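You operate a simulated robot arm through the tools that you are given. There is no shell and no other tool. Be economical: measure what you need, move in short steps, check, and stop when the job is done.

You run a simulated robot arm. Do the job below in one go: nothing can be reset, and whatever is moved stays where it is left.

JOB
Bleed the radiator with the key, catching the water in the cup.
Fine: cup under the valve first; shut the screw once water comes; key back in its block, cup back.

It is judged by the outcome, as a careful person would: the job done as asked, and still so three seconds after it is handed in. It fails if anything else is knocked over, pushed out of place, dropped, spilled or broken.

ROBOT AND FRAMES
A 7-joint arm with a two-finger parallel gripper, fixed in place. Base frame: the origin is at the foot of the arm, x ahead of it, y to its left, z up. Readings come in m, rad, newtons and seconds.
With the tool pointing down near the work surface it reaches from about 0.26 to 0.68 m from the base axis. Its first joint turns from -1.152 to 1.152 rad. Payload 1.57 kg.
The TCP is the grasp point between the finger pads, 0.03 m short of the fingertips. In the tool frame z runs along the fingers and y along their closing line. Largest opening 0.11 m; finger width 0.024, thickness 0.012; the body of the gripper, 0.048 by 0.112 m, starts 0.078 m behind the TCP.
Orientation is that of the tool frame in the base frame, as a unit quaternion [w, x, y, z]. With the fingers straight down and closing along the base's y, the tool's x points along the base's -x, its y along +y and its z along -z.

CONTROLS
- The arm moves only by the tool servo_tool. Its argument "rows" is a list of rows, each a list of 2 entries, a list of its own where there are three numbers: the shift along the base's x, y, z in m, then the turn, a rotation vector about the base's x, y, z in rad. In form: [[[x, y, z], [wx, wy, wz]], ...]. A call has 1 to 20 rows; each row is the pose to reach, as a shift and turn from the pose commanded when the call began. "jaw" is the closure in counts, from 0 (fully open) to 255 (shut), set as the call begins (left out, the last holds). A row lasts 0.2 s, in which the tool goes at most 0.05 m and 0.15 rad; a call with a longer step from one row to the next is refused whole, and so is a gripper value outside its range. Where a pose cannot be reached the arm comes as near as it can. A force on the tool above 90 N (or 10 N above the force at the start of the call, whichever is more), or a blocked arm, ends the call early, and 0.2 s more pass. Each finger travels about 0.108 m/s and halts on what it meets, pressing with about 26 N; the grip force reading is that of the motor and also rises with nothing between the fingers. The clock runs only during rows and for 0.2 s after the last one: add rows that repeat a pose to give the fingers time. It gives the time, the measured TCP pose, the force on the tool (base axes), the opening and the grip force at its end, in the units of the frame above (readings bear some noise), and new pictures: "show" is both (left out), scene, wrist or none.
- Cameras (640 x 400 px; columns grow to the right, rows downward): "scene" is fixed at [0.1515, -0.3775, 1.4261]; the picture's right is [0.90, -0.44, 0.00], its down [-0.16, -0.33, -0.93] and it looks along [0.41, 0.83, -0.37] (base axes); focal length 329 px, centre (320, 200). "wrist" rides on the gripper at [0.07, 0.016, -0.141] in the tool frame; the picture's right is [-0.23, 0.97, 0.00], its down [-0.86, -0.20, -0.48] and it looks along [-0.47, -0.11, 0.88] (tool axes); focal length 222 px, centre (320, 200). There is no depth. A picture from a camera that has moved, and an enlarged one, comes with that camera's place and axes in the base frame and with its lens.
- enlarge(camera, box): a new picture of the part [left, top, right, bottom] of that camera's present view, enlarged. No time passes.
- job_done(): hands the job in; it is judged then, once.

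Work in short steps. Places have to be worked out from the pictures, the camera data and where the tool is seen: move nearer, look again, correct. Check each grasp and each placing, and mend what went wrong. You have 120 turns and 200 pictures in all, those below and enlarged ones among them. Open the gripper and draw the arm clear of the work before you hand the job in, unless the task says otherwise; then end with one line.

The tools are called after "Emit:" as name(argument=value, ...) on one line, values as JSON. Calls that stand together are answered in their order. servo_tool: Moves the arm, as the interface text tells. Its arguments: {"type":"object","properties":{"rows":{"type":"array","items":{"type":"array"}},"jaw":{"type":"number"},"show":{"type":"string","enum":["both","scene","wrist","none"]}},"required":["rows"]} The other tools are called the same way: enlarge (camera, box) takes an enlarged picture of a part of a camera's view; job_done () hands the job in.

At the start:

```text
t: 0.0
ee_pos: [0.2432, 0.2763, 1.2574]
orientation: [0.0, 0.001, 1.0, 0.0]
contact_force: [0.7, 0.2, -0.4]
gripper_width: 0.1103
grip_force: 0.1
```

scene: 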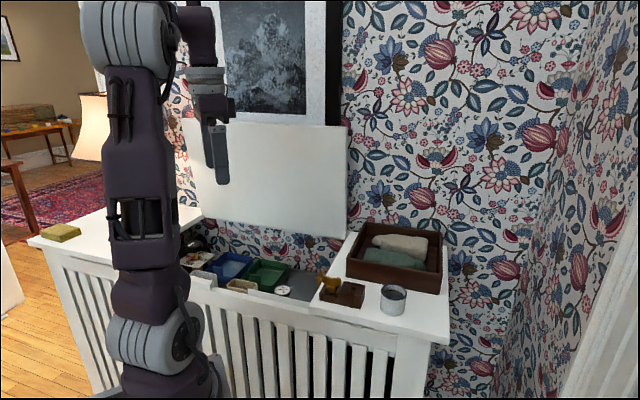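
wrist: 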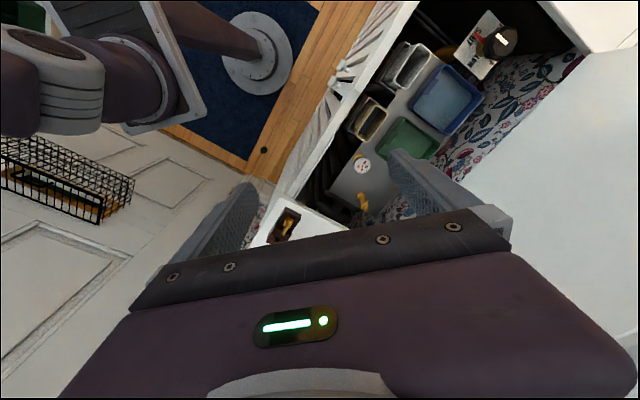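

I start by looking closer at the work area from both cameras.

Emit:
enlarge(camera="scene", box=[170, 210, 330, 310])

Emit:
enlarge(camera="scene", box=[300, 210, 460, 310])

Emit:
enlarge(camera="wrist", box=[240, 0, 600, 260])

```text
4.00 times, centred on (250, 260) of scene
camera zoom: at [0.1515, -0.3775, 1.4261], right [0.9, -0.44, 0.0], down [-0.16, -0.33, -0.93], along [0.41, 0.83, -0.37], focal length 1315 px, centre (600, -40)
```

zoom: 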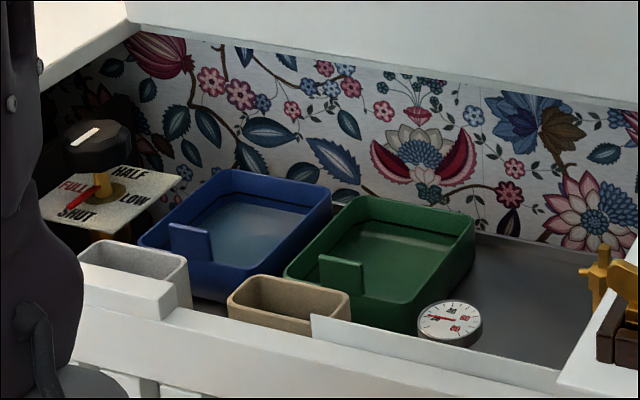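

```text
4.00 times, centred on (380, 260) of scene
camera zoom: at [0.1515, -0.3775, 1.4261], right [0.9, -0.44, 0.0], down [-0.16, -0.33, -0.93], along [0.41, 0.83, -0.37], focal length 1315 px, centre (80, -40)
```

zoom: 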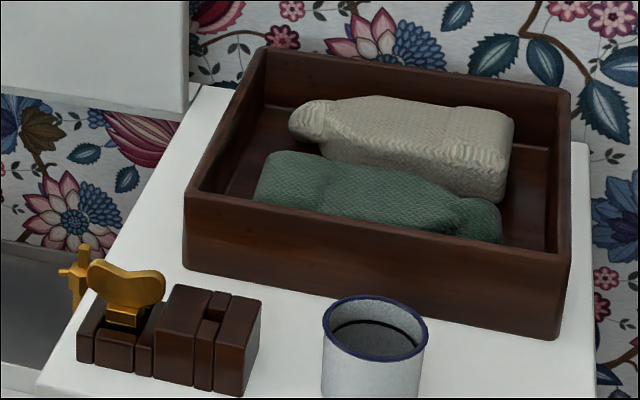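

```text
1.54 times, centred on (420, 130) of wrist
camera zoom: at [0.1731, 0.2923, 1.3985], right [0.23, 0.97, 0.0], down [0.86, -0.2, 0.48], along [0.47, -0.11, -0.88], focal length 342 px, centre (166, 308)
```

zoom: 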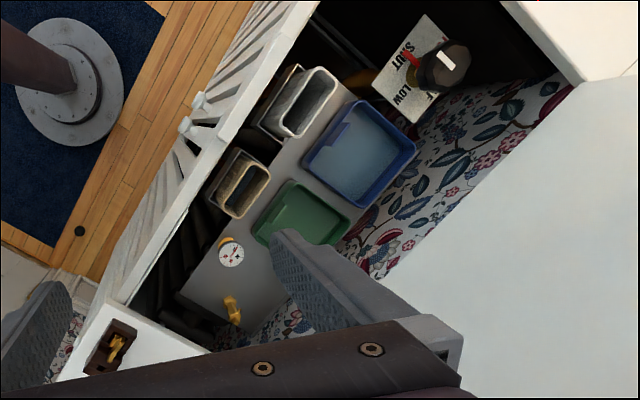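

The cover runs diagonally. By triangulation the brass bleed valve sits near (0.51, 0.34, 0.85). I move over the work for a closer view.

Emit:
servo_tool(rows=[[[0.04, 0, 0], [0, 0, 0]], [[0.07, 0.0, -0.03], [0, 0, 0]], [[0.1, 0.0, -0.05], [0, 0, 0]], [[0.1, 0.0, -0.05], [0, 0, 0]]], show="both")

```text
t: 1.0
ee_pos: [0.3434, 0.2767, 1.2066]
orientation: [0.001, 0.0, 1.0, 0.001]
contact_force: [0.4, -0.8, 1.2]
gripper_width: 0.11
grip_force: 0.1
camera wrist: at [0.2741, 0.2923, 1.3494], right [0.23, 0.97, 0.0], down [0.86, -0.2, 0.48], along [0.47, -0.11, -0.88], focal length 222 px, centre (320, 200)
```

scene: 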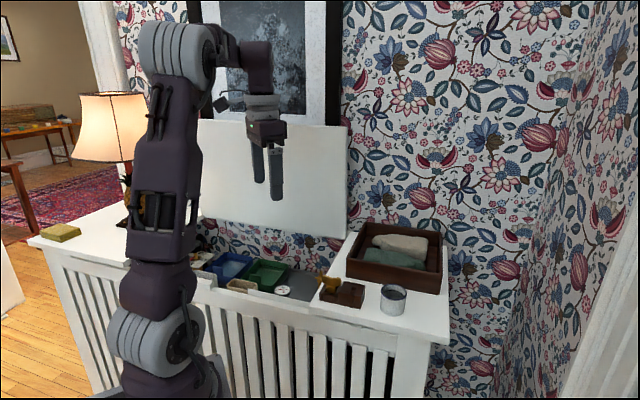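
wrist: 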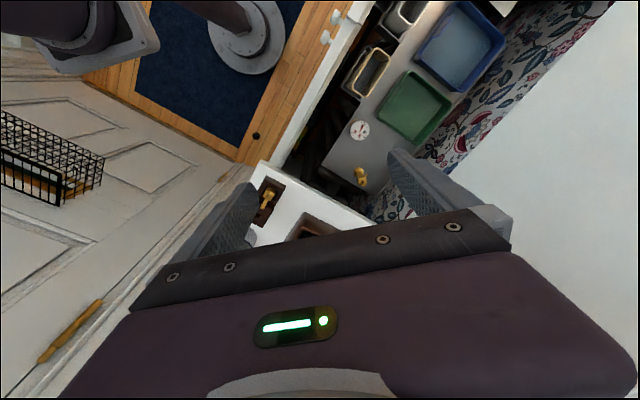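

Centre of the wrist picture is the line through the TCP. I enlarge it on valve, gauge, block.

Emit:
enlarge(camera="wrist", box=[240, 80, 440, 240])

Emit:
enlarge(camera="scene", box=[290, 250, 370, 310])

```text
2.50 times, centred on (340, 160) of wrist
camera zoom: at [0.2741, 0.2923, 1.3494], right [0.23, 0.97, 0.0], down [0.86, -0.2, 0.48], along [0.47, -0.11, -0.88], focal length 555 px, centre (270, 300)
```

zoom: 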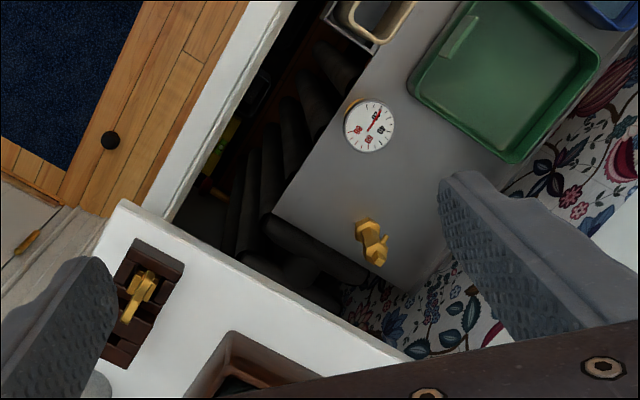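

```text
6.67 times, centred on (330, 280) of scene
camera zoom: at [0.1515, -0.3775, 1.4261], right [0.9, -0.44, 0.0], down [-0.16, -0.33, -0.93], along [0.41, 0.83, -0.37], focal length 2192 px, centre (253, -333)
```

zoom: 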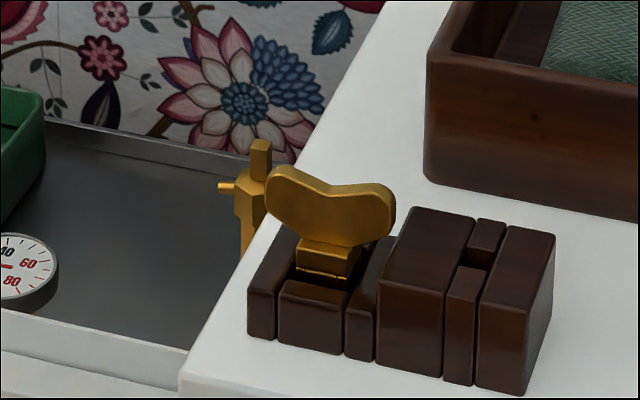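

The valve is a vertical post with a square screw on top, and the key stands upright in its block. Lid leans back to the wall. I move lower toward the valve for a close view.

Emit:
servo_tool(rows=[[[0.02, 0.03, -0.03], [0, 0, 0]], [[0.04, 0.06, -0.06], [0, 0, 0]], [[0.055, 0.085, -0.1], [0, 0, 0]], [[0.055, 0.085, -0.13], [0, 0, 0]], [[0.055, 0.085, -0.13], [0, 0, 0]]], show="both")

Emit:
enlarge(camera="wrist", box=[220, 100, 420, 225])

```text
t: 2.2
ee_pos: [0.3988, 0.3614, 1.0784]
orientation: [0.0, 0.0, 1.0, 0.0]
contact_force: [0.1, 0.8, -0.5]
gripper_width: 0.1099
grip_force: 0.1
camera wrist: at [0.3285, 0.3776, 1.2194], right [0.23, 0.97, 0.0], down [0.85, -0.2, 0.48], along [0.47, -0.11, -0.88], focal length 222 px, centre (320, 200)
```

scene: 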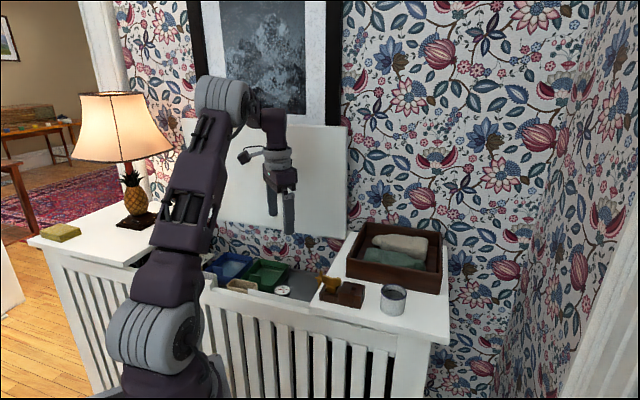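
wrist: 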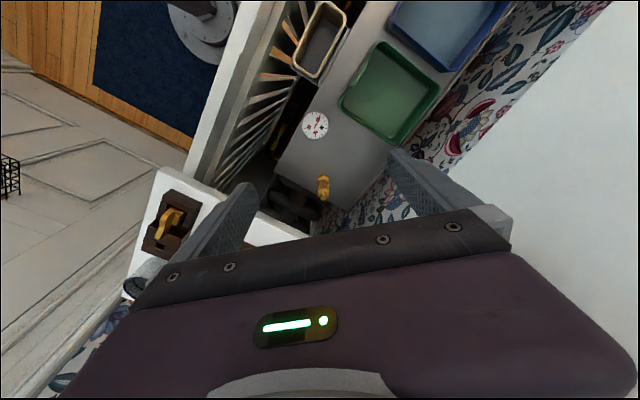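

```text
3.20 times, centred on (320, 162) of wrist
camera zoom: at [0.3285, 0.3776, 1.2194], right [0.23, 0.97, 0.0], down [0.85, -0.2, 0.48], along [0.47, -0.11, -0.88], focal length 711 px, centre (320, 320)
```

zoom: 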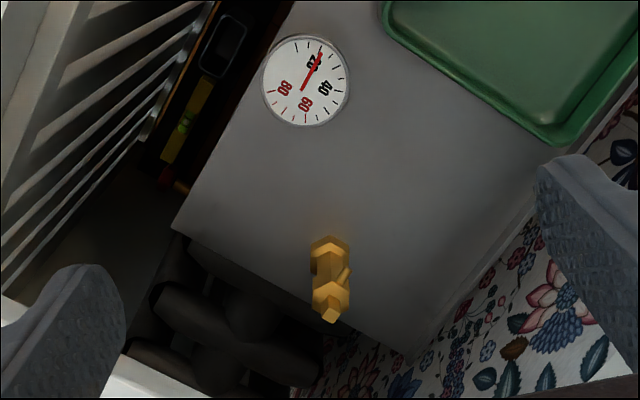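

Valve axis at about (0.511, 0.341), top z≈0.880; spout tip at about (0.497, 0.355, 0.85), pointing along (-0.7, 0.7); grey slab z≈0.78. Next I turn -45° (aligned with the cover) and look at cup and key.

Emit:
servo_tool(rows=[[[0.01, -0.02, 0.03], [0, 0, -0.13]], [[0.03, -0.06, 0.05], [0, 0, -0.26]], [[0.05, -0.1, 0.05], [0, 0, -0.39]], [[0.07, -0.14, 0.05], [0, 0, -0.52]], [[0.09, -0.18, 0.05], [0, 0, -0.65]], [[0.103, -0.212, 0.05], [0, 0, -0.785]], [[0.103, -0.222, 0.04], [0, 0, -0.785]], [[0.103, -0.222, 0.04], [0, 0, -0.785]]], show="both")

Emit:
enlarge(camera="wrist", box=[160, 60, 480, 260])

```text
t: 4.0
ee_pos: [0.5009, 0.1388, 1.1169]
orientation: [0.001, 0.383, 0.924, 0.001]
contact_force: [0.1, -1.6, -0.6]
gripper_width: 0.1099
grip_force: 0.1
camera wrist: at [0.4635, 0.1994, 1.2588], right [0.85, 0.53, 0.0], down [0.46, -0.75, 0.48], along [0.25, -0.41, -0.88], focal length 222 px, centre (320, 200)
```

scene: 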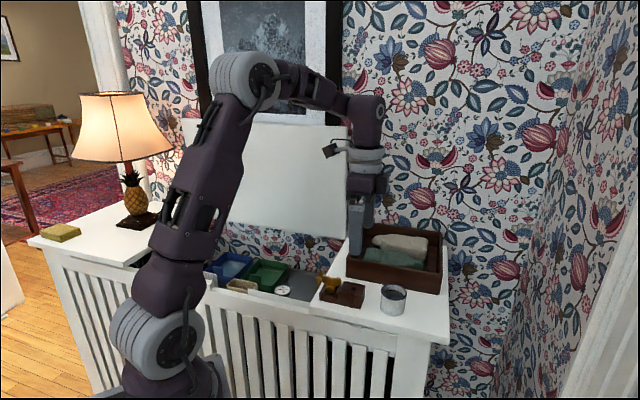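
wrist: 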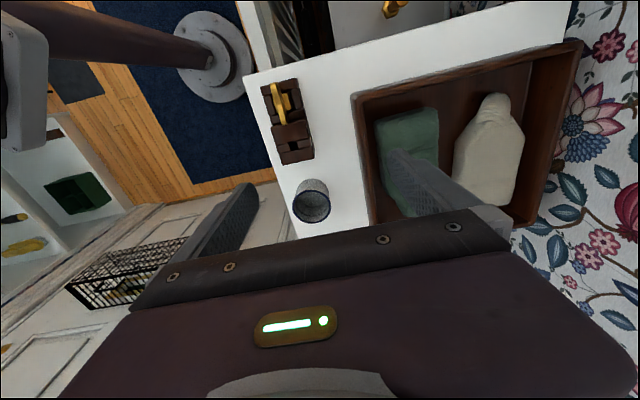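

```text
2.00 times, centred on (320, 160) of wrist
camera zoom: at [0.4635, 0.1994, 1.2588], right [0.85, 0.53, 0.0], down [0.46, -0.75, 0.48], along [0.25, -0.41, -0.88], focal length 444 px, centre (320, 280)
```

zoom: 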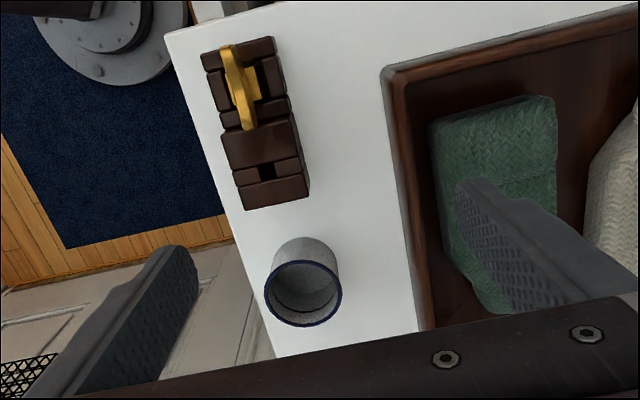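

Cup: axis about (0.537, 0.059), rim z≈0.99, diameter ≈0.056. I go above it with a partly closed jaw, tips still above the rim.

Emit:
servo_tool(rows=[[[0.015, -0.035, 0], [0, 0, -0.785]], [[0.036, -0.079, 0], [0, 0, -0.785]], [[0.036, -0.079, -0.03], [0, 0, -0.785]], [[0.036, -0.079, -0.05], [0, 0, -0.785]], [[0.036, -0.079, -0.05], [0, 0, -0.785]]], jaw=65, show="none")

```text
refused: row 1 steps farther than a row can; nothing moved
```

The turn is relative to the present pose, so I repeat it with zero turn.

Emit:
servo_tool(rows=[[[0.015, -0.035, 0], [0, 0, 0]], [[0.036, -0.079, 0], [0, 0, 0]], [[0.036, -0.079, -0.03], [0, 0, 0]], [[0.036, -0.079, -0.05], [0, 0, 0]], [[0.036, -0.079, -0.05], [0, 0, 0]]], jaw=65, show="both")

Emit:
enlarge(camera="scene", box=[320, 210, 480, 310])

Emit:
enlarge(camera="wrist", box=[160, 60, 480, 260])

```text
t: 5.2
ee_pos: [0.5358, 0.0607, 1.0675]
orientation: [0.0, 0.383, 0.924, 0.001]
contact_force: [-0.5, 0.8, 0.2]
gripper_width: 0.0821
grip_force: 0.0
camera wrist: at [0.4988, 0.1213, 1.2085], right [0.85, 0.53, 0.0], down [0.46, -0.75, 0.48], along [0.25, -0.41, -0.88], focal length 222 px, centre (320, 200)
```

scene: 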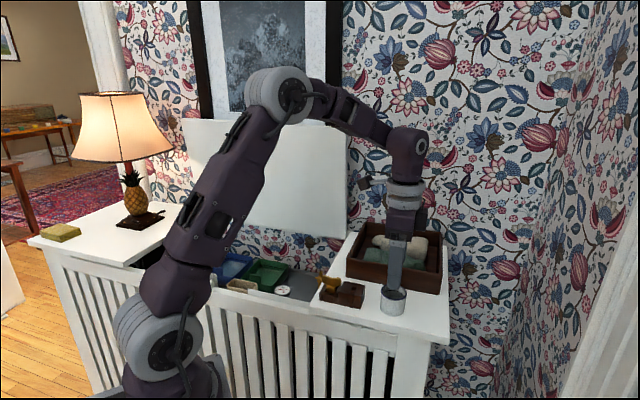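
wrist: 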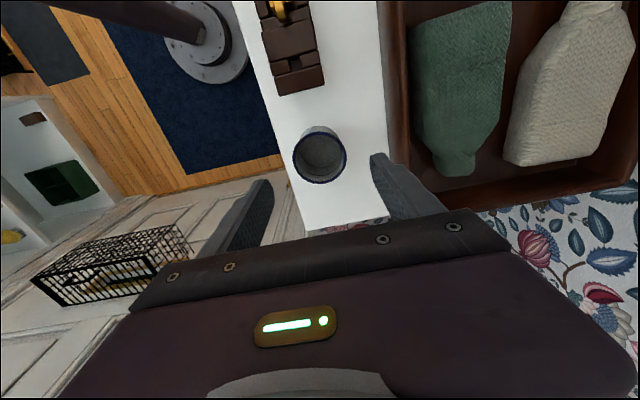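

```text
4.00 times, centred on (400, 260) of scene
camera zoom: at [0.1515, -0.3775, 1.4261], right [0.9, -0.44, 0.0], down [-0.16, -0.33, -0.93], along [0.41, 0.83, -0.37], focal length 1315 px, centre (0, -40)
```

zoom: 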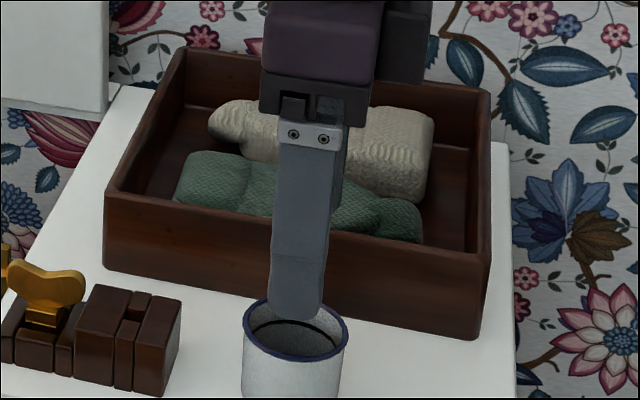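

```text
2.00 times, centred on (320, 160) of wrist
camera zoom: at [0.4988, 0.1213, 1.2085], right [0.85, 0.53, 0.0], down [0.46, -0.75, 0.48], along [0.25, -0.41, -0.88], focal length 444 px, centre (320, 280)
```

zoom: 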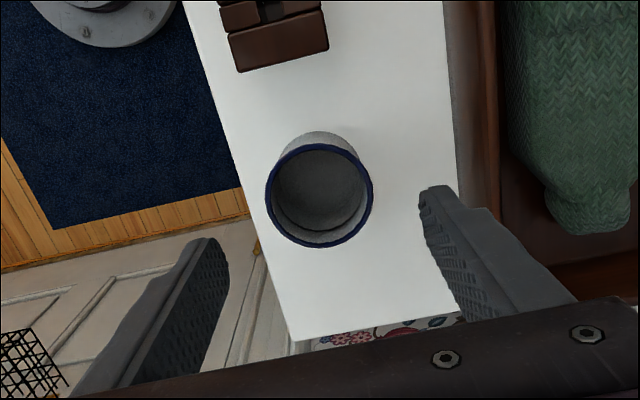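

Cup is centred between the fingers (axis ≈(0.534, 0.062)). I descend to z≈0.986 and look before closing.

Emit:
servo_tool(rows=[[[-0.001, 0.001, -0.04], [0, 0, 0]], [[-0.001, 0.001, -0.07], [0, 0, 0]], [[-0.001, 0.001, -0.082], [0, 0, 0]], [[-0.001, 0.001, -0.082], [0, 0, 0]]], show="both")

Emit:
enlarge(camera="scene", box=[340, 240, 460, 330])

```text
t: 6.2
ee_pos: [0.5348, 0.0625, 0.9837]
orientation: [0.0, 0.383, 0.924, 0.0]
contact_force: [-0.2, -1.0, 0.1]
gripper_width: 0.0821
grip_force: 0.1
camera wrist: at [0.4977, 0.1219, 1.1263], right [0.85, 0.53, 0.0], down [0.46, -0.75, 0.48], along [0.25, -0.41, -0.88], focal length 222 px, centre (320, 200)
```

scene: 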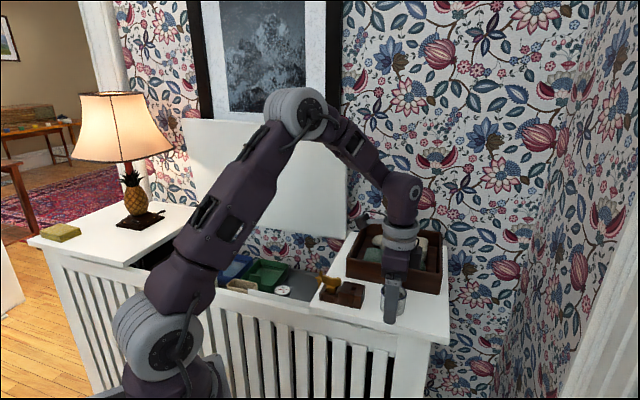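
wrist: 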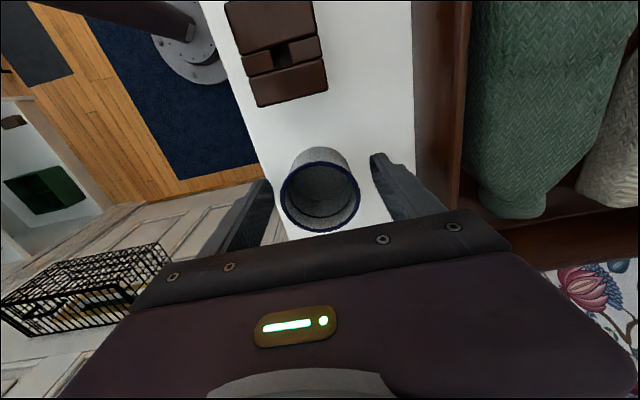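

```text
4.44 times, centred on (400, 285) of scene
camera zoom: at [0.1515, -0.3775, 1.4261], right [0.9, -0.44, 0.0], down [-0.16, -0.33, -0.93], along [0.41, 0.83, -0.37], focal length 1461 px, centre (-36, -178)
```

zoom: 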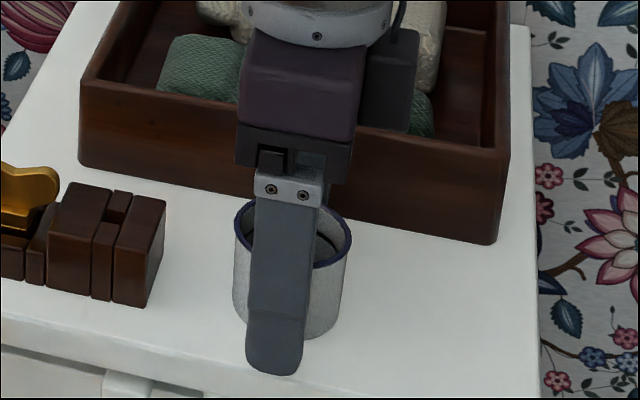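

Fingers straddle the cup cleanly. I close on it.

Emit:
servo_tool(rows=[[[0, 0, 0], [0, 0, 0]], [[0, 0, 0], [0, 0, 0]], [[0, 0, 0], [0, 0, 0]]], jaw=255, show="wrist")

```text
t: 7.0
ee_pos: [0.5345, 0.0623, 0.984]
orientation: [0.0, 0.383, 0.924, 0.0]
contact_force: [-0.3, -0.6, 0.0]
gripper_width: 0.0492
grip_force: 26.3
camera wrist: at [0.4978, 0.1219, 1.1266], right [0.85, 0.53, 0.0], down [0.46, -0.75, 0.48], along [0.25, -0.41, -0.88], focal length 222 px, centre (320, 200)
```

wrist: 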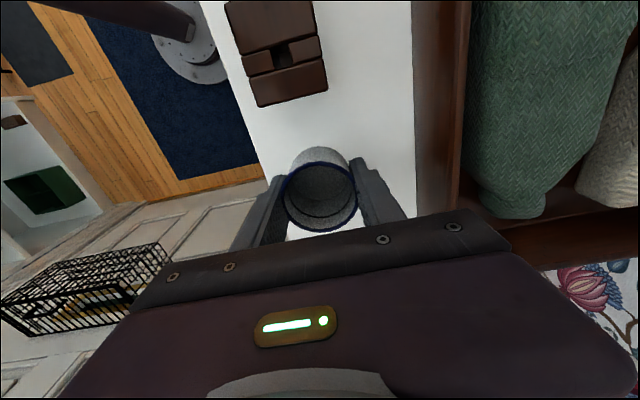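

Cup gripped (0.049 m wide). Lift and carry it at height to above the spot beside the valve's spout.

Emit:
servo_tool(rows=[[[0, 0, 0.04], [0, 0, 0]], [[0, 0, 0.085], [0, 0, 0]], [[0, 0, 0.12], [0, 0, 0]], [[-0.007, 0.04, 0.12], [0, 0, 0]], [[-0.014, 0.085, 0.12], [0, 0, 0]], [[-0.022, 0.13, 0.12], [0, 0, 0]], [[-0.03, 0.175, 0.12], [0, 0, 0]], [[-0.038, 0.22, 0.12], [0, 0, 0]], [[-0.046, 0.265, 0.12], [0, 0, 0]], [[-0.054, 0.31, 0.12], [0, 0, 0]], [[-0.054, 0.31, 0.12], [0, 0, 0]]], show="both")

Emit:
enlarge(camera="wrist", box=[220, 60, 420, 220])

```text
t: 9.4
ee_pos: [0.4802, 0.3729, 1.1052]
orientation: [-0.001, 0.383, 0.924, 0.0]
contact_force: [-0.3, 0.0, -1.0]
gripper_width: 0.049
grip_force: 25.7
camera wrist: at [0.4437, 0.432, 1.2466], right [0.85, 0.53, 0.0], down [0.46, -0.75, 0.48], along [0.25, -0.41, -0.88], focal length 222 px, centre (320, 200)
```

scene: 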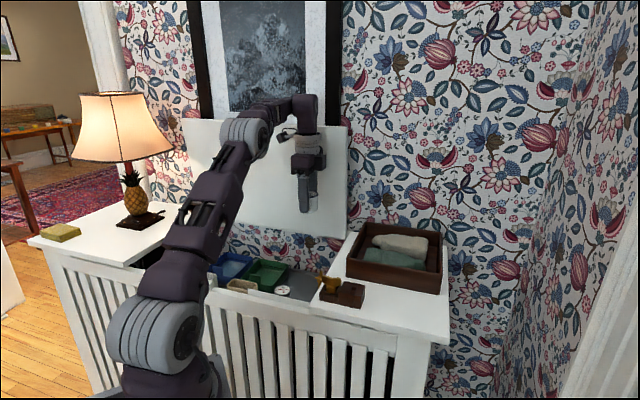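
wrist: 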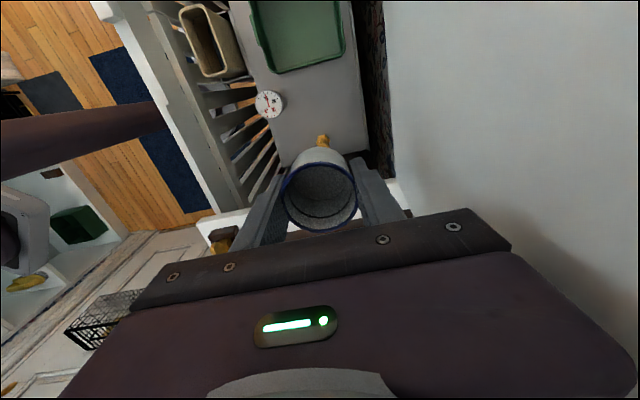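

```text
2.50 times, centred on (320, 140) of wrist
camera zoom: at [0.4437, 0.432, 1.2466], right [0.85, 0.53, 0.0], down [0.46, -0.75, 0.48], along [0.25, -0.41, -0.88], focal length 555 px, centre (320, 350)
```

zoom: 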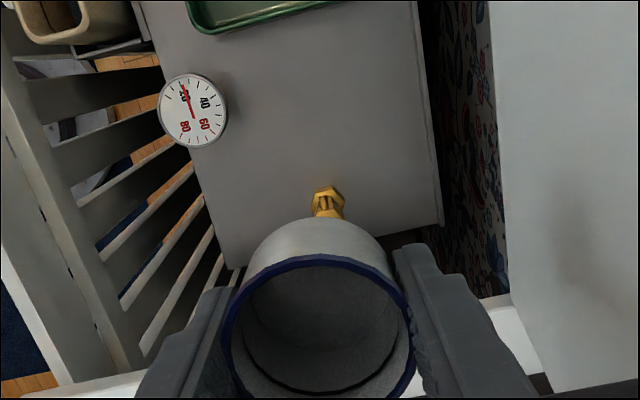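

Valve base agrees within ~3 mm. I'll descend 0.056 m out from the valve axis (so the cup clears the spout) to z≈0.88 and look again.

Emit:
servo_tool(rows=[[[-0.01, 0.007, -0.02], [0, 0, 0]], [[-0.01, 0.007, -0.06], [0, 0, 0]], [[-0.01, 0.007, -0.1], [0, 0, 0]], [[-0.01, 0.007, -0.14], [0, 0, 0]], [[-0.01, 0.007, -0.18], [0, 0, 0]], [[-0.01, 0.007, -0.21], [0, 0, 0]], [[-0.01, 0.007, -0.225], [0, 0, 0]], [[-0.01, 0.007, -0.225], [0, 0, 0]]], show="both")

Emit:
enlarge(camera="scene", box=[260, 220, 360, 300])

Emit:
enlarge(camera="wrist", box=[220, 60, 420, 220])

```text
t: 11.2
ee_pos: [0.4717, 0.3789, 0.8791]
orientation: [0.0, 0.382, 0.924, 0.0]
contact_force: [0.2, 0.0, -1.1]
gripper_width: 0.0483
grip_force: 25.7
camera wrist: at [0.4342, 0.4383, 1.0209], right [0.85, 0.53, 0.0], down [0.46, -0.75, 0.48], along [0.25, -0.41, -0.88], focal length 222 px, centre (320, 200)
```

scene: 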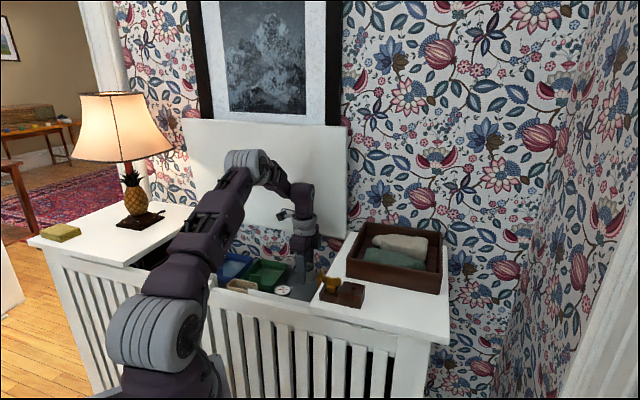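
wrist: 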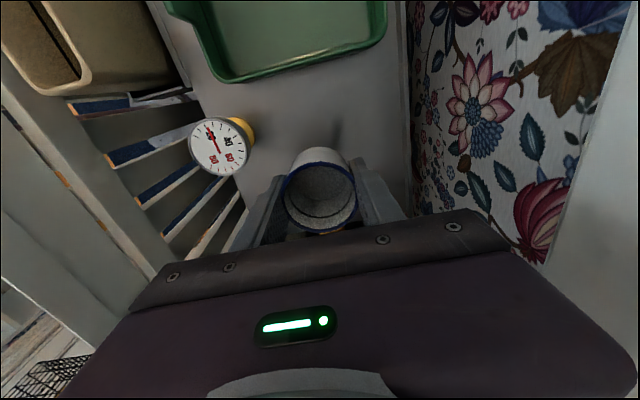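

```text
5.00 times, centred on (310, 260) of scene
camera zoom: at [0.1515, -0.3774, 1.4261], right [0.9, -0.44, 0.0], down [-0.16, -0.33, -0.93], along [0.41, 0.83, -0.37], focal length 1644 px, centre (370, -100)
```

zoom: 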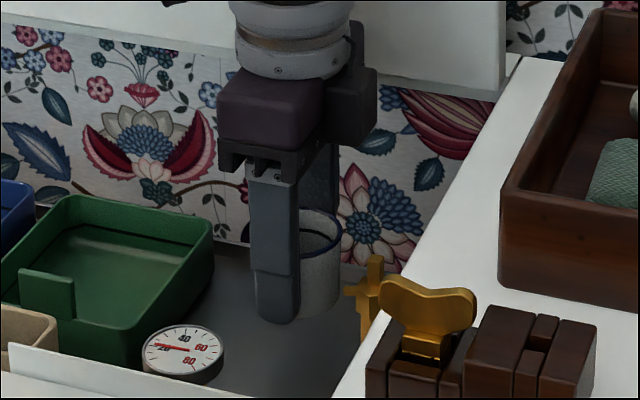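

```text
2.50 times, centred on (320, 140) of wrist
camera zoom: at [0.4342, 0.4383, 1.0209], right [0.85, 0.53, 0.0], down [0.46, -0.75, 0.48], along [0.25, -0.41, -0.88], focal length 555 px, centre (320, 350)
```

zoom: 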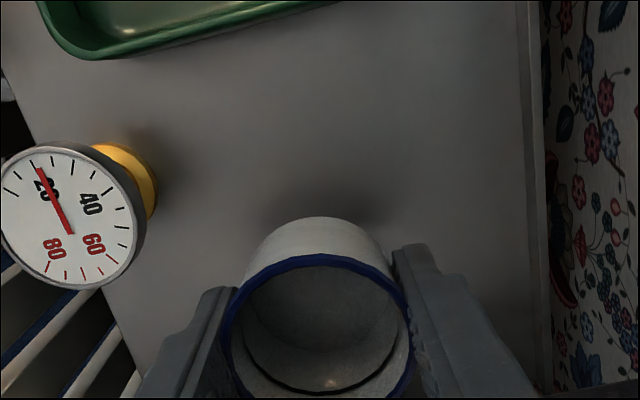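

Spout tip clears the cup by only a few mm in the scene, so I back out 6 mm more, then lower to rim below spout height.

Emit:
servo_tool(rows=[[[-0.005, 0.004, 0], [0, 0, 0]], [[-0.005, 0.004, -0.03], [0, 0, 0]], [[-0.005, 0.004, -0.052], [0, 0, 0]], [[-0.005, 0.004, -0.052], [0, 0, 0]]], show="none")

Emit:
enlarge(camera="scene", box=[270, 240, 350, 300])

Emit:
enlarge(camera="wrist", box=[160, 60, 480, 260])

```text
t: 12.2
ee_pos: [0.4678, 0.3834, 0.8307]
orientation: [0.001, 0.382, 0.924, 0.003]
contact_force: [-2.2, -0.7, 55.1]
gripper_width: 0.049
grip_force: 26.2
```

```text
6.67 times, centred on (310, 270) of scene
camera zoom: at [0.1507, -0.3781, 1.426], right [0.9, -0.44, 0.0], down [-0.16, -0.33, -0.93], along [0.41, 0.83, -0.37], focal length 2192 px, centre (387, -267)
```

zoom: 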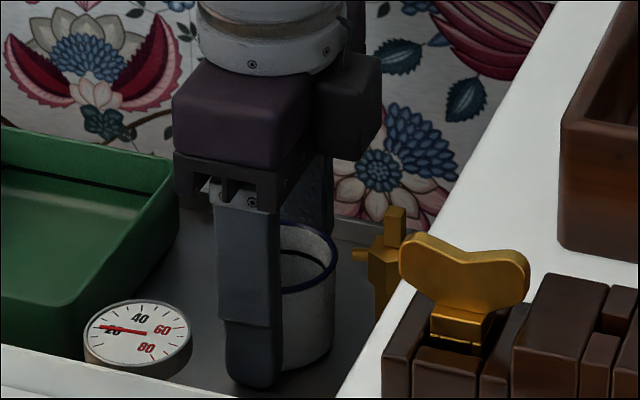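

```text
2.00 times, centred on (320, 160) of wrist
camera zoom: at [0.4294, 0.4433, 0.9719], right [0.85, 0.53, 0.01], down [0.46, -0.75, 0.48], along [0.26, -0.4, -0.88], focal length 444 px, centre (320, 280)
```

zoom: 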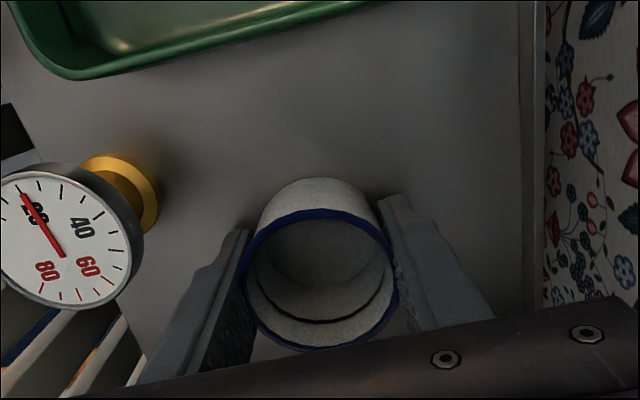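

Contact at TCP z≈0.831: the cup has met the slab, with the rim ~8 mm below the spout. I ease up 5 mm of command and slide in toward the valve.

Emit:
servo_tool(rows=[[[0, 0, 0.005], [0, 0, 0]], [[0.004, -0.004, 0.005], [0, 0, 0]], [[0.008, -0.008, 0.005], [0, 0, 0]], [[0.008, -0.008, 0.005], [0, 0, 0]]], show="none")

Emit:
enlarge(camera="scene", box=[270, 240, 350, 300])

Emit:
enlarge(camera="wrist", box=[240, 120, 400, 220])

```text
t: 13.2
ee_pos: [0.4733, 0.3729, 0.8317]
orientation: [0.001, 0.383, 0.924, -0.001]
contact_force: [-0.1, -0.2, -0.3]
gripper_width: 0.0487
grip_force: 26.3
```

```text
6.67 times, centred on (310, 270) of scene
camera zoom: at [0.1515, -0.3774, 1.4261], right [0.9, -0.44, 0.0], down [-0.16, -0.33, -0.93], along [0.41, 0.83, -0.37], focal length 2192 px, centre (387, -267)
```

zoom: 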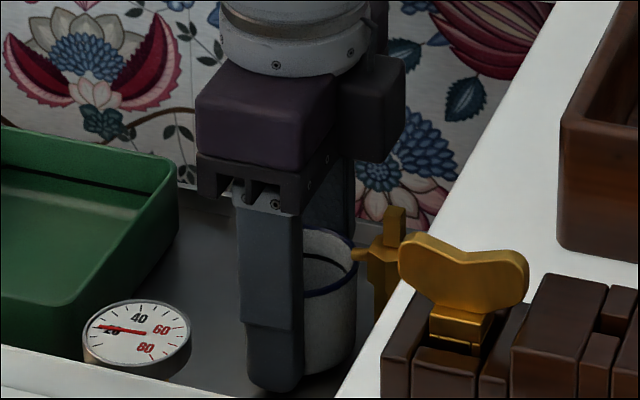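

```text
4.00 times, centred on (320, 170) of wrist
camera zoom: at [0.4368, 0.4344, 0.9739], right [0.85, 0.53, 0.0], down [0.46, -0.75, 0.48], along [0.25, -0.41, -0.88], focal length 888 px, centre (320, 320)
```

zoom: 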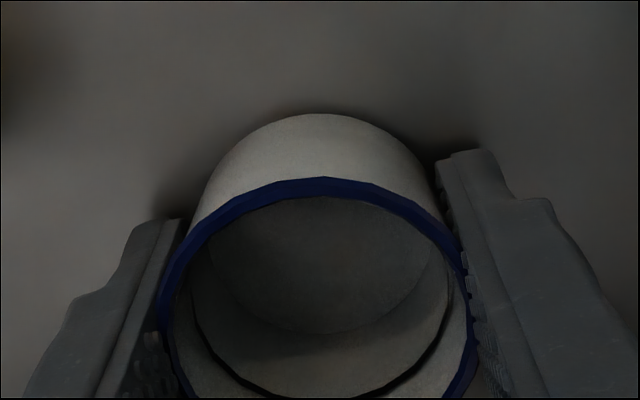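

No contact force, spout tip is just over the rim. I slide in ~8 mm more so the spout is well inside.

Emit:
servo_tool(rows=[[[0.004, -0.003, 0], [0, 0, 0]], [[0.007, -0.005, 0], [0, 0, 0]], [[0.007, -0.005, 0], [0, 0, 0]]], show="none")

Emit:
enlarge(camera="scene", box=[290, 250, 340, 290])

Emit:
enlarge(camera="wrist", box=[240, 120, 400, 240])

```text
t: 14.0
ee_pos: [0.4786, 0.3723, 0.8326]
orientation: [-0.001, 0.381, 0.924, 0.0]
contact_force: [-11.8, 10.3, 0.8]
gripper_width: 0.0491
grip_force: 25.6
```

```text
10.00 times, centred on (315, 270) of scene
camera zoom: at [0.1512, -0.3772, 1.4262], right [0.9, -0.44, 0.0], down [-0.16, -0.33, -0.93], along [0.41, 0.83, -0.37], focal length 3288 px, centre (370, -500)
```

zoom: 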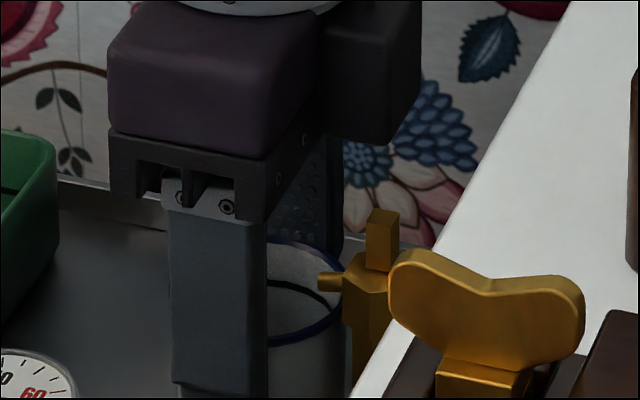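

```text
3.33 times, centred on (320, 180) of wrist
camera zoom: at [0.4422, 0.431, 0.9745], right [0.85, 0.53, 0.0], down [0.47, -0.75, 0.48], along [0.25, -0.4, -0.88], focal length 740 px, centre (320, 267)
```

zoom: 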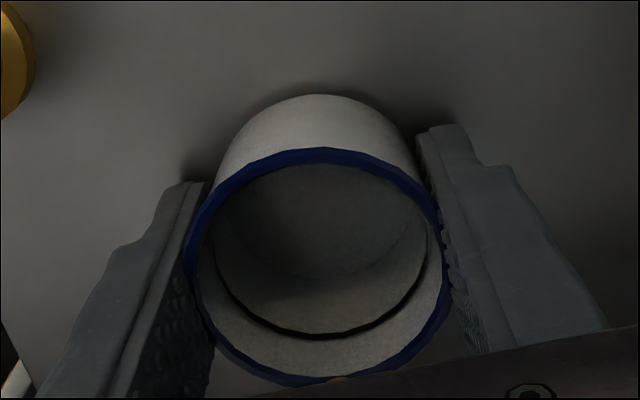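

Cup now touches the valve body lightly; spout is well inside the rim. I back off ~1.5 mm, touch down and open the jaw a little.

Emit:
servo_tool(rows=[[[-0.0013, 0.0013, 0], [0, 0, 0]], [[-0.0013, 0.0013, -0.002], [0, 0, 0]], [[-0.0013, 0.0013, -0.002], [0, 0, 0]]], show="none")

```text
t: 14.8
ee_pos: [0.4799, 0.372, 0.8312]
orientation: [0.001, 0.383, 0.924, 0.0]
contact_force: [-8.1, 11.5, 4.8]
gripper_width: 0.0488
grip_force: 25.7
```

Still leaning ~14 N on the valve; back off one more mm and then release.

Emit:
servo_tool(rows=[[[-0.0012, 0.0012, 0], [0, 0, 0]], [[-0.0012, 0.0012, 0], [0, 0, 0]]], show="none")

Emit:
servo_tool(rows=[[[0, 0, 0], [0, 0, 0]], [[0, 0, 0], [0, 0, 0]], [[0, 0, 0], [0, 0, 0]]], jaw=75, show="wrist")

```text
t: 15.4
ee_pos: [0.4797, 0.3714, 0.8298]
orientation: [0.0, 0.383, 0.924, -0.001]
contact_force: [-1.3, 3.6, -0.9]
gripper_width: 0.0489
grip_force: 25.6
```

```text
t: 16.2
ee_pos: [0.4788, 0.371, 0.8308]
orientation: [-0.001, 0.382, 0.924, 0.0]
contact_force: [-0.3, -0.3, -0.1]
gripper_width: 0.0775
grip_force: 0.1
camera wrist: at [0.4414, 0.4322, 0.9722], right [0.85, 0.53, 0.0], down [0.46, -0.75, 0.48], along [0.25, -0.41, -0.88], focal length 222 px, centre (320, 200)
```

wrist: 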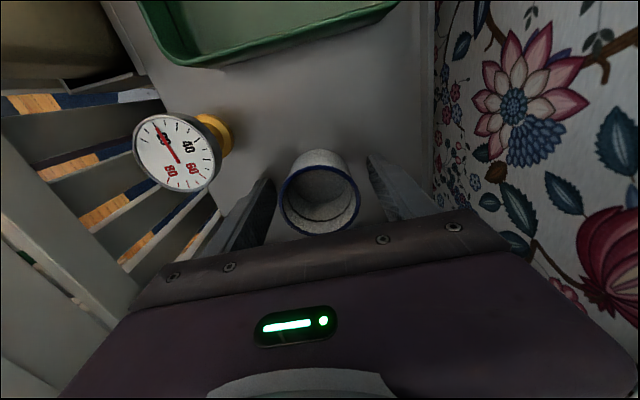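

Released and standing. I rise straight up and inspect the cup and spout.

Emit:
servo_tool(rows=[[[0, 0, 0.03], [0, 0, 0]], [[0, 0, 0.07], [0, 0, 0]], [[0, 0, 0.115], [0, 0, 0]], [[-0.01, 0.02, 0.15], [0, 0, 0]], [[-0.02, 0.04, 0.18], [0, 0, 0]], [[-0.02, 0.04, 0.18], [0, 0, 0]]], show="none")

Emit:
enlarge(camera="wrist", box=[260, 100, 380, 220])

Emit:
enlarge(camera="scene", box=[280, 245, 360, 305])

```text
t: 17.6
ee_pos: [0.4591, 0.4117, 1.0106]
orientation: [0.0, 0.383, 0.924, 0.0]
contact_force: [-0.3, 0.2, 0.7]
gripper_width: 0.0778
grip_force: 0.0
```

```text
3.33 times, centred on (320, 160) of wrist
camera zoom: at [0.422, 0.4713, 1.1525], right [0.85, 0.53, 0.0], down [0.46, -0.75, 0.48], along [0.25, -0.41, -0.88], focal length 740 px, centre (320, 333)
```

zoom: 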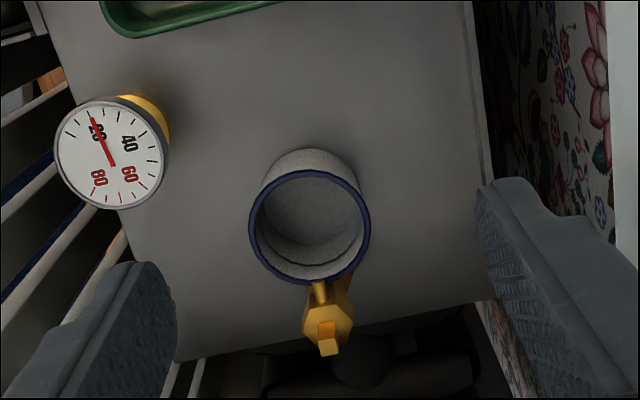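

```text
6.67 times, centred on (320, 275) of scene
camera zoom: at [0.1515, -0.3774, 1.4261], right [0.9, -0.44, 0.0], down [-0.16, -0.33, -0.93], along [0.41, 0.83, -0.37], focal length 2192 px, centre (320, -300)
```

zoom: 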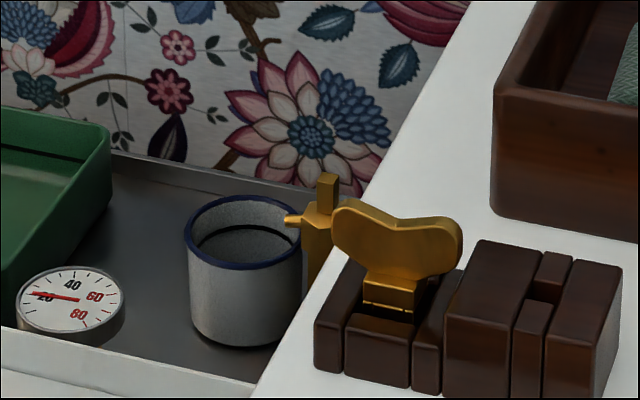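

I check the spout tip against the rim at higher zoom.

Emit:
enlarge(camera="wrist", box=[295, 145, 345, 195])

Emit:
enlarge(camera="scene", box=[300, 262, 330, 292])

```text
8.00 times, centred on (320, 170) of wrist
camera zoom: at [0.422, 0.4713, 1.1525], right [0.85, 0.53, 0.0], down [0.46, -0.75, 0.48], along [0.25, -0.41, -0.88], focal length 1777 px, centre (320, 440)
```

zoom: 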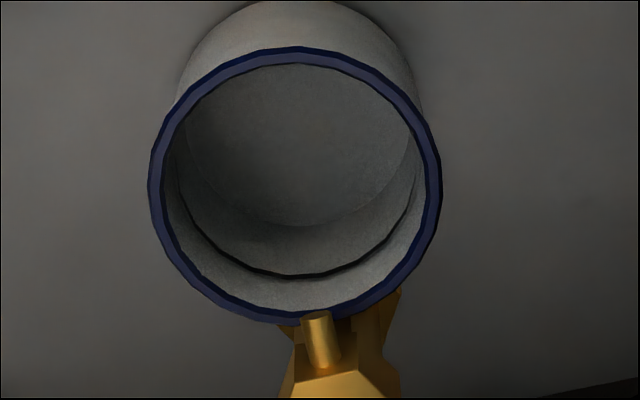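

```text
13.33 times, centred on (315, 277) of scene
camera zoom: at [0.1515, -0.3774, 1.4261], right [0.9, -0.44, 0.0], down [-0.16, -0.33, -0.93], along [0.41, 0.83, -0.37], focal length 4384 px, centre (387, -827)
```

zoom: 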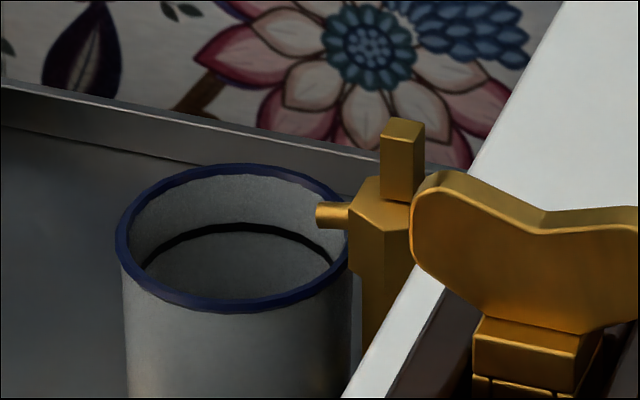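

The tip's plan position is about 4–5 mm inside the rim, as far in as the valve body allows. Now to the key: I move above it at safe height.

Emit:
servo_tool(rows=[[[0, 0, 0.045], [0, 0, 0]], [[0, 0, 0.09], [0, 0, 0]], [[-0.004, -0.045, 0.09], [0, 0, 0]], [[-0.008, -0.09, 0.09], [0, 0, 0]], [[-0.012, -0.135, 0.09], [0, 0, 0]], [[-0.016, -0.18, 0.09], [0, 0, 0]], [[-0.02, -0.225, 0.09], [0, 0, 0]], [[-0.022, -0.254, 0.09], [0, 0, 0]], [[-0.022, -0.254, 0.09], [0, 0, 0]]], show="wrist")

Emit:
enlarge(camera="wrist", box=[260, 100, 380, 220])

Emit:
enlarge(camera="scene", box=[290, 230, 390, 310])

```text
t: 19.6
ee_pos: [0.4354, 0.1565, 1.0994]
orientation: [0.001, 0.383, 0.924, 0.0]
contact_force: [0.6, 0.8, 0.8]
gripper_width: 0.0777
grip_force: 0.0
camera wrist: at [0.3988, 0.2173, 1.2421], right [0.85, 0.53, 0.0], down [0.46, -0.75, 0.48], along [0.25, -0.41, -0.88], focal length 222 px, centre (320, 200)
```

wrist: 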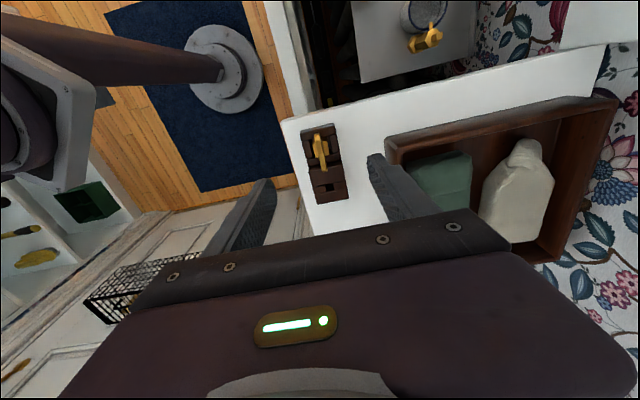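

```text
3.33 times, centred on (320, 160) of wrist
camera zoom: at [0.3988, 0.2173, 1.2421], right [0.85, 0.53, 0.0], down [0.46, -0.75, 0.48], along [0.25, -0.41, -0.88], focal length 740 px, centre (320, 333)
```

zoom: 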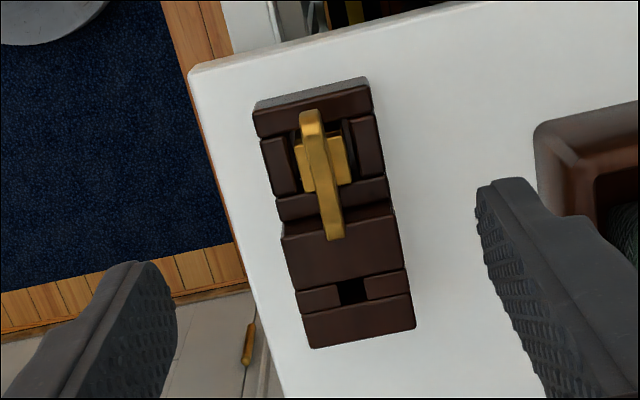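

```text
5.00 times, centred on (340, 270) of scene
camera zoom: at [0.1515, -0.3775, 1.4261], right [0.9, -0.44, 0.0], down [-0.16, -0.33, -0.93], along [0.41, 0.83, -0.37], focal length 1644 px, centre (220, -150)
```

zoom: 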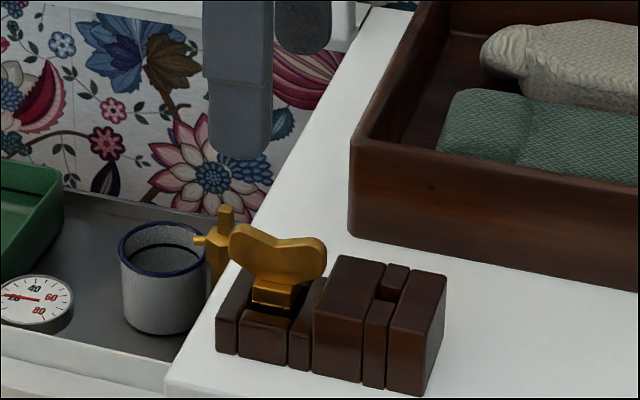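

Key axis ≈(0.438, 0.155), wing top ≈1.00, low block top ≈0.97. I lower above it to check alignment.

Emit:
servo_tool(rows=[[[0.002, -0.002, -0.035], [0, 0, 0]], [[0.002, -0.002, -0.062], [0, 0, 0]], [[0.002, -0.002, -0.062], [0, 0, 0]]], show="none")

Emit:
enlarge(camera="wrist", box=[240, 100, 400, 220])

Emit:
enlarge(camera="scene", box=[300, 240, 380, 310])

```text
t: 20.4
ee_pos: [0.4387, 0.1563, 1.0375]
orientation: [0.0, 0.383, 0.924, 0.0]
contact_force: [-0.5, -0.2, -0.7]
gripper_width: 0.0774
grip_force: 0.1
```

```text
3.33 times, centred on (320, 160) of wrist
camera zoom: at [0.4011, 0.2162, 1.1793], right [0.85, 0.53, 0.0], down [0.46, -0.75, 0.48], along [0.25, -0.41, -0.88], focal length 740 px, centre (320, 333)
```

zoom: 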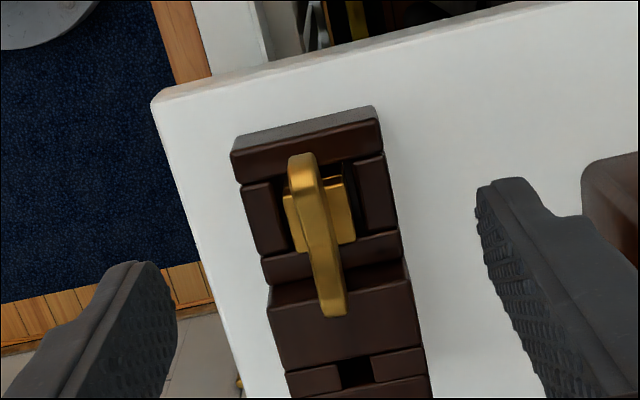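

```text
5.71 times, centred on (340, 275) of scene
camera zoom: at [0.1515, -0.3775, 1.4261], right [0.9, -0.44, 0.0], down [-0.16, -0.33, -0.93], along [0.41, 0.83, -0.37], focal length 1879 px, centre (206, -229)
```

zoom: 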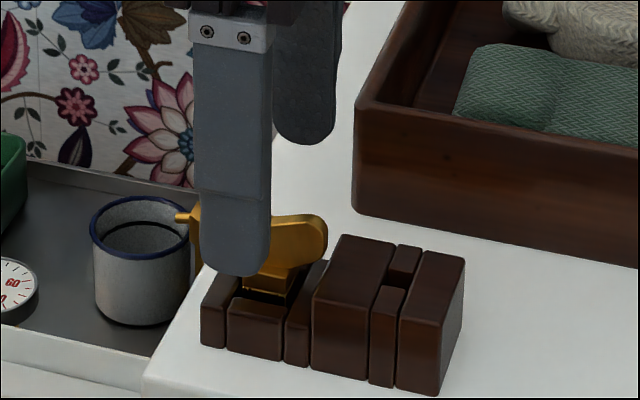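

Aligned within 2 mm. I descend to z≈1.012 and check from the scene camera before closing.

Emit:
servo_tool(rows=[[[-0.001, -0.0015, -0.015], [0, 0, 0]], [[-0.001, -0.0015, -0.026], [0, 0, 0]], [[-0.001, -0.0015, -0.026], [0, 0, 0]]], jaw=120, show="none")

Emit:
enlarge(camera="wrist", box=[240, 120, 400, 220])

Emit:
enlarge(camera="scene", box=[300, 240, 380, 310])

```text
t: 21.2
ee_pos: [0.437, 0.1542, 1.0116]
orientation: [0.0, 0.383, 0.924, 0.0]
contact_force: [0.4, 0.2, -0.6]
gripper_width: 0.0581
grip_force: 0.1
```

```text
4.00 times, centred on (320, 170) of wrist
camera zoom: at [0.4004, 0.2148, 1.1539], right [0.85, 0.53, 0.0], down [0.46, -0.75, 0.48], along [0.25, -0.41, -0.88], focal length 888 px, centre (320, 320)
```

zoom: 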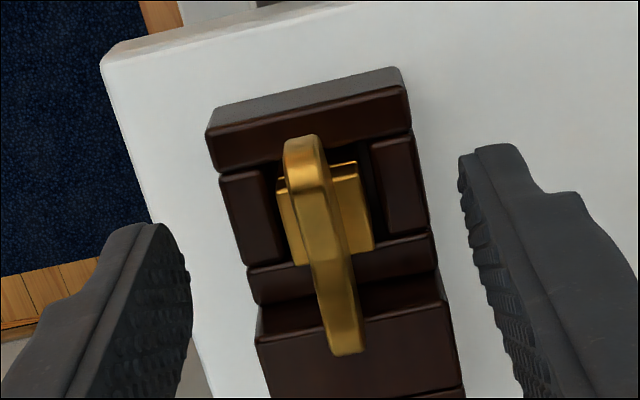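

```text
5.71 times, centred on (340, 275) of scene
camera zoom: at [0.1515, -0.3775, 1.4261], right [0.9, -0.44, 0.0], down [-0.16, -0.33, -0.93], along [0.41, 0.83, -0.37], focal length 1879 px, centre (206, -229)
```

zoom: 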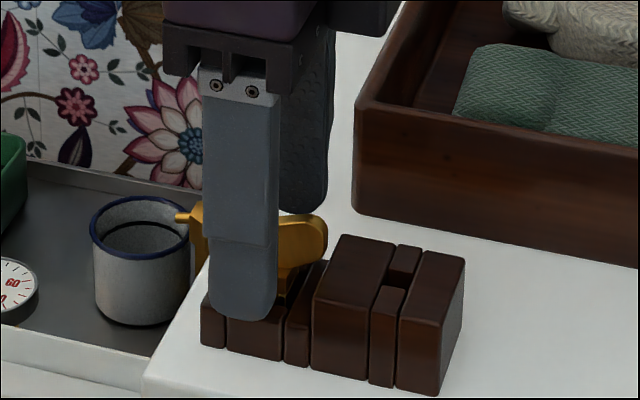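

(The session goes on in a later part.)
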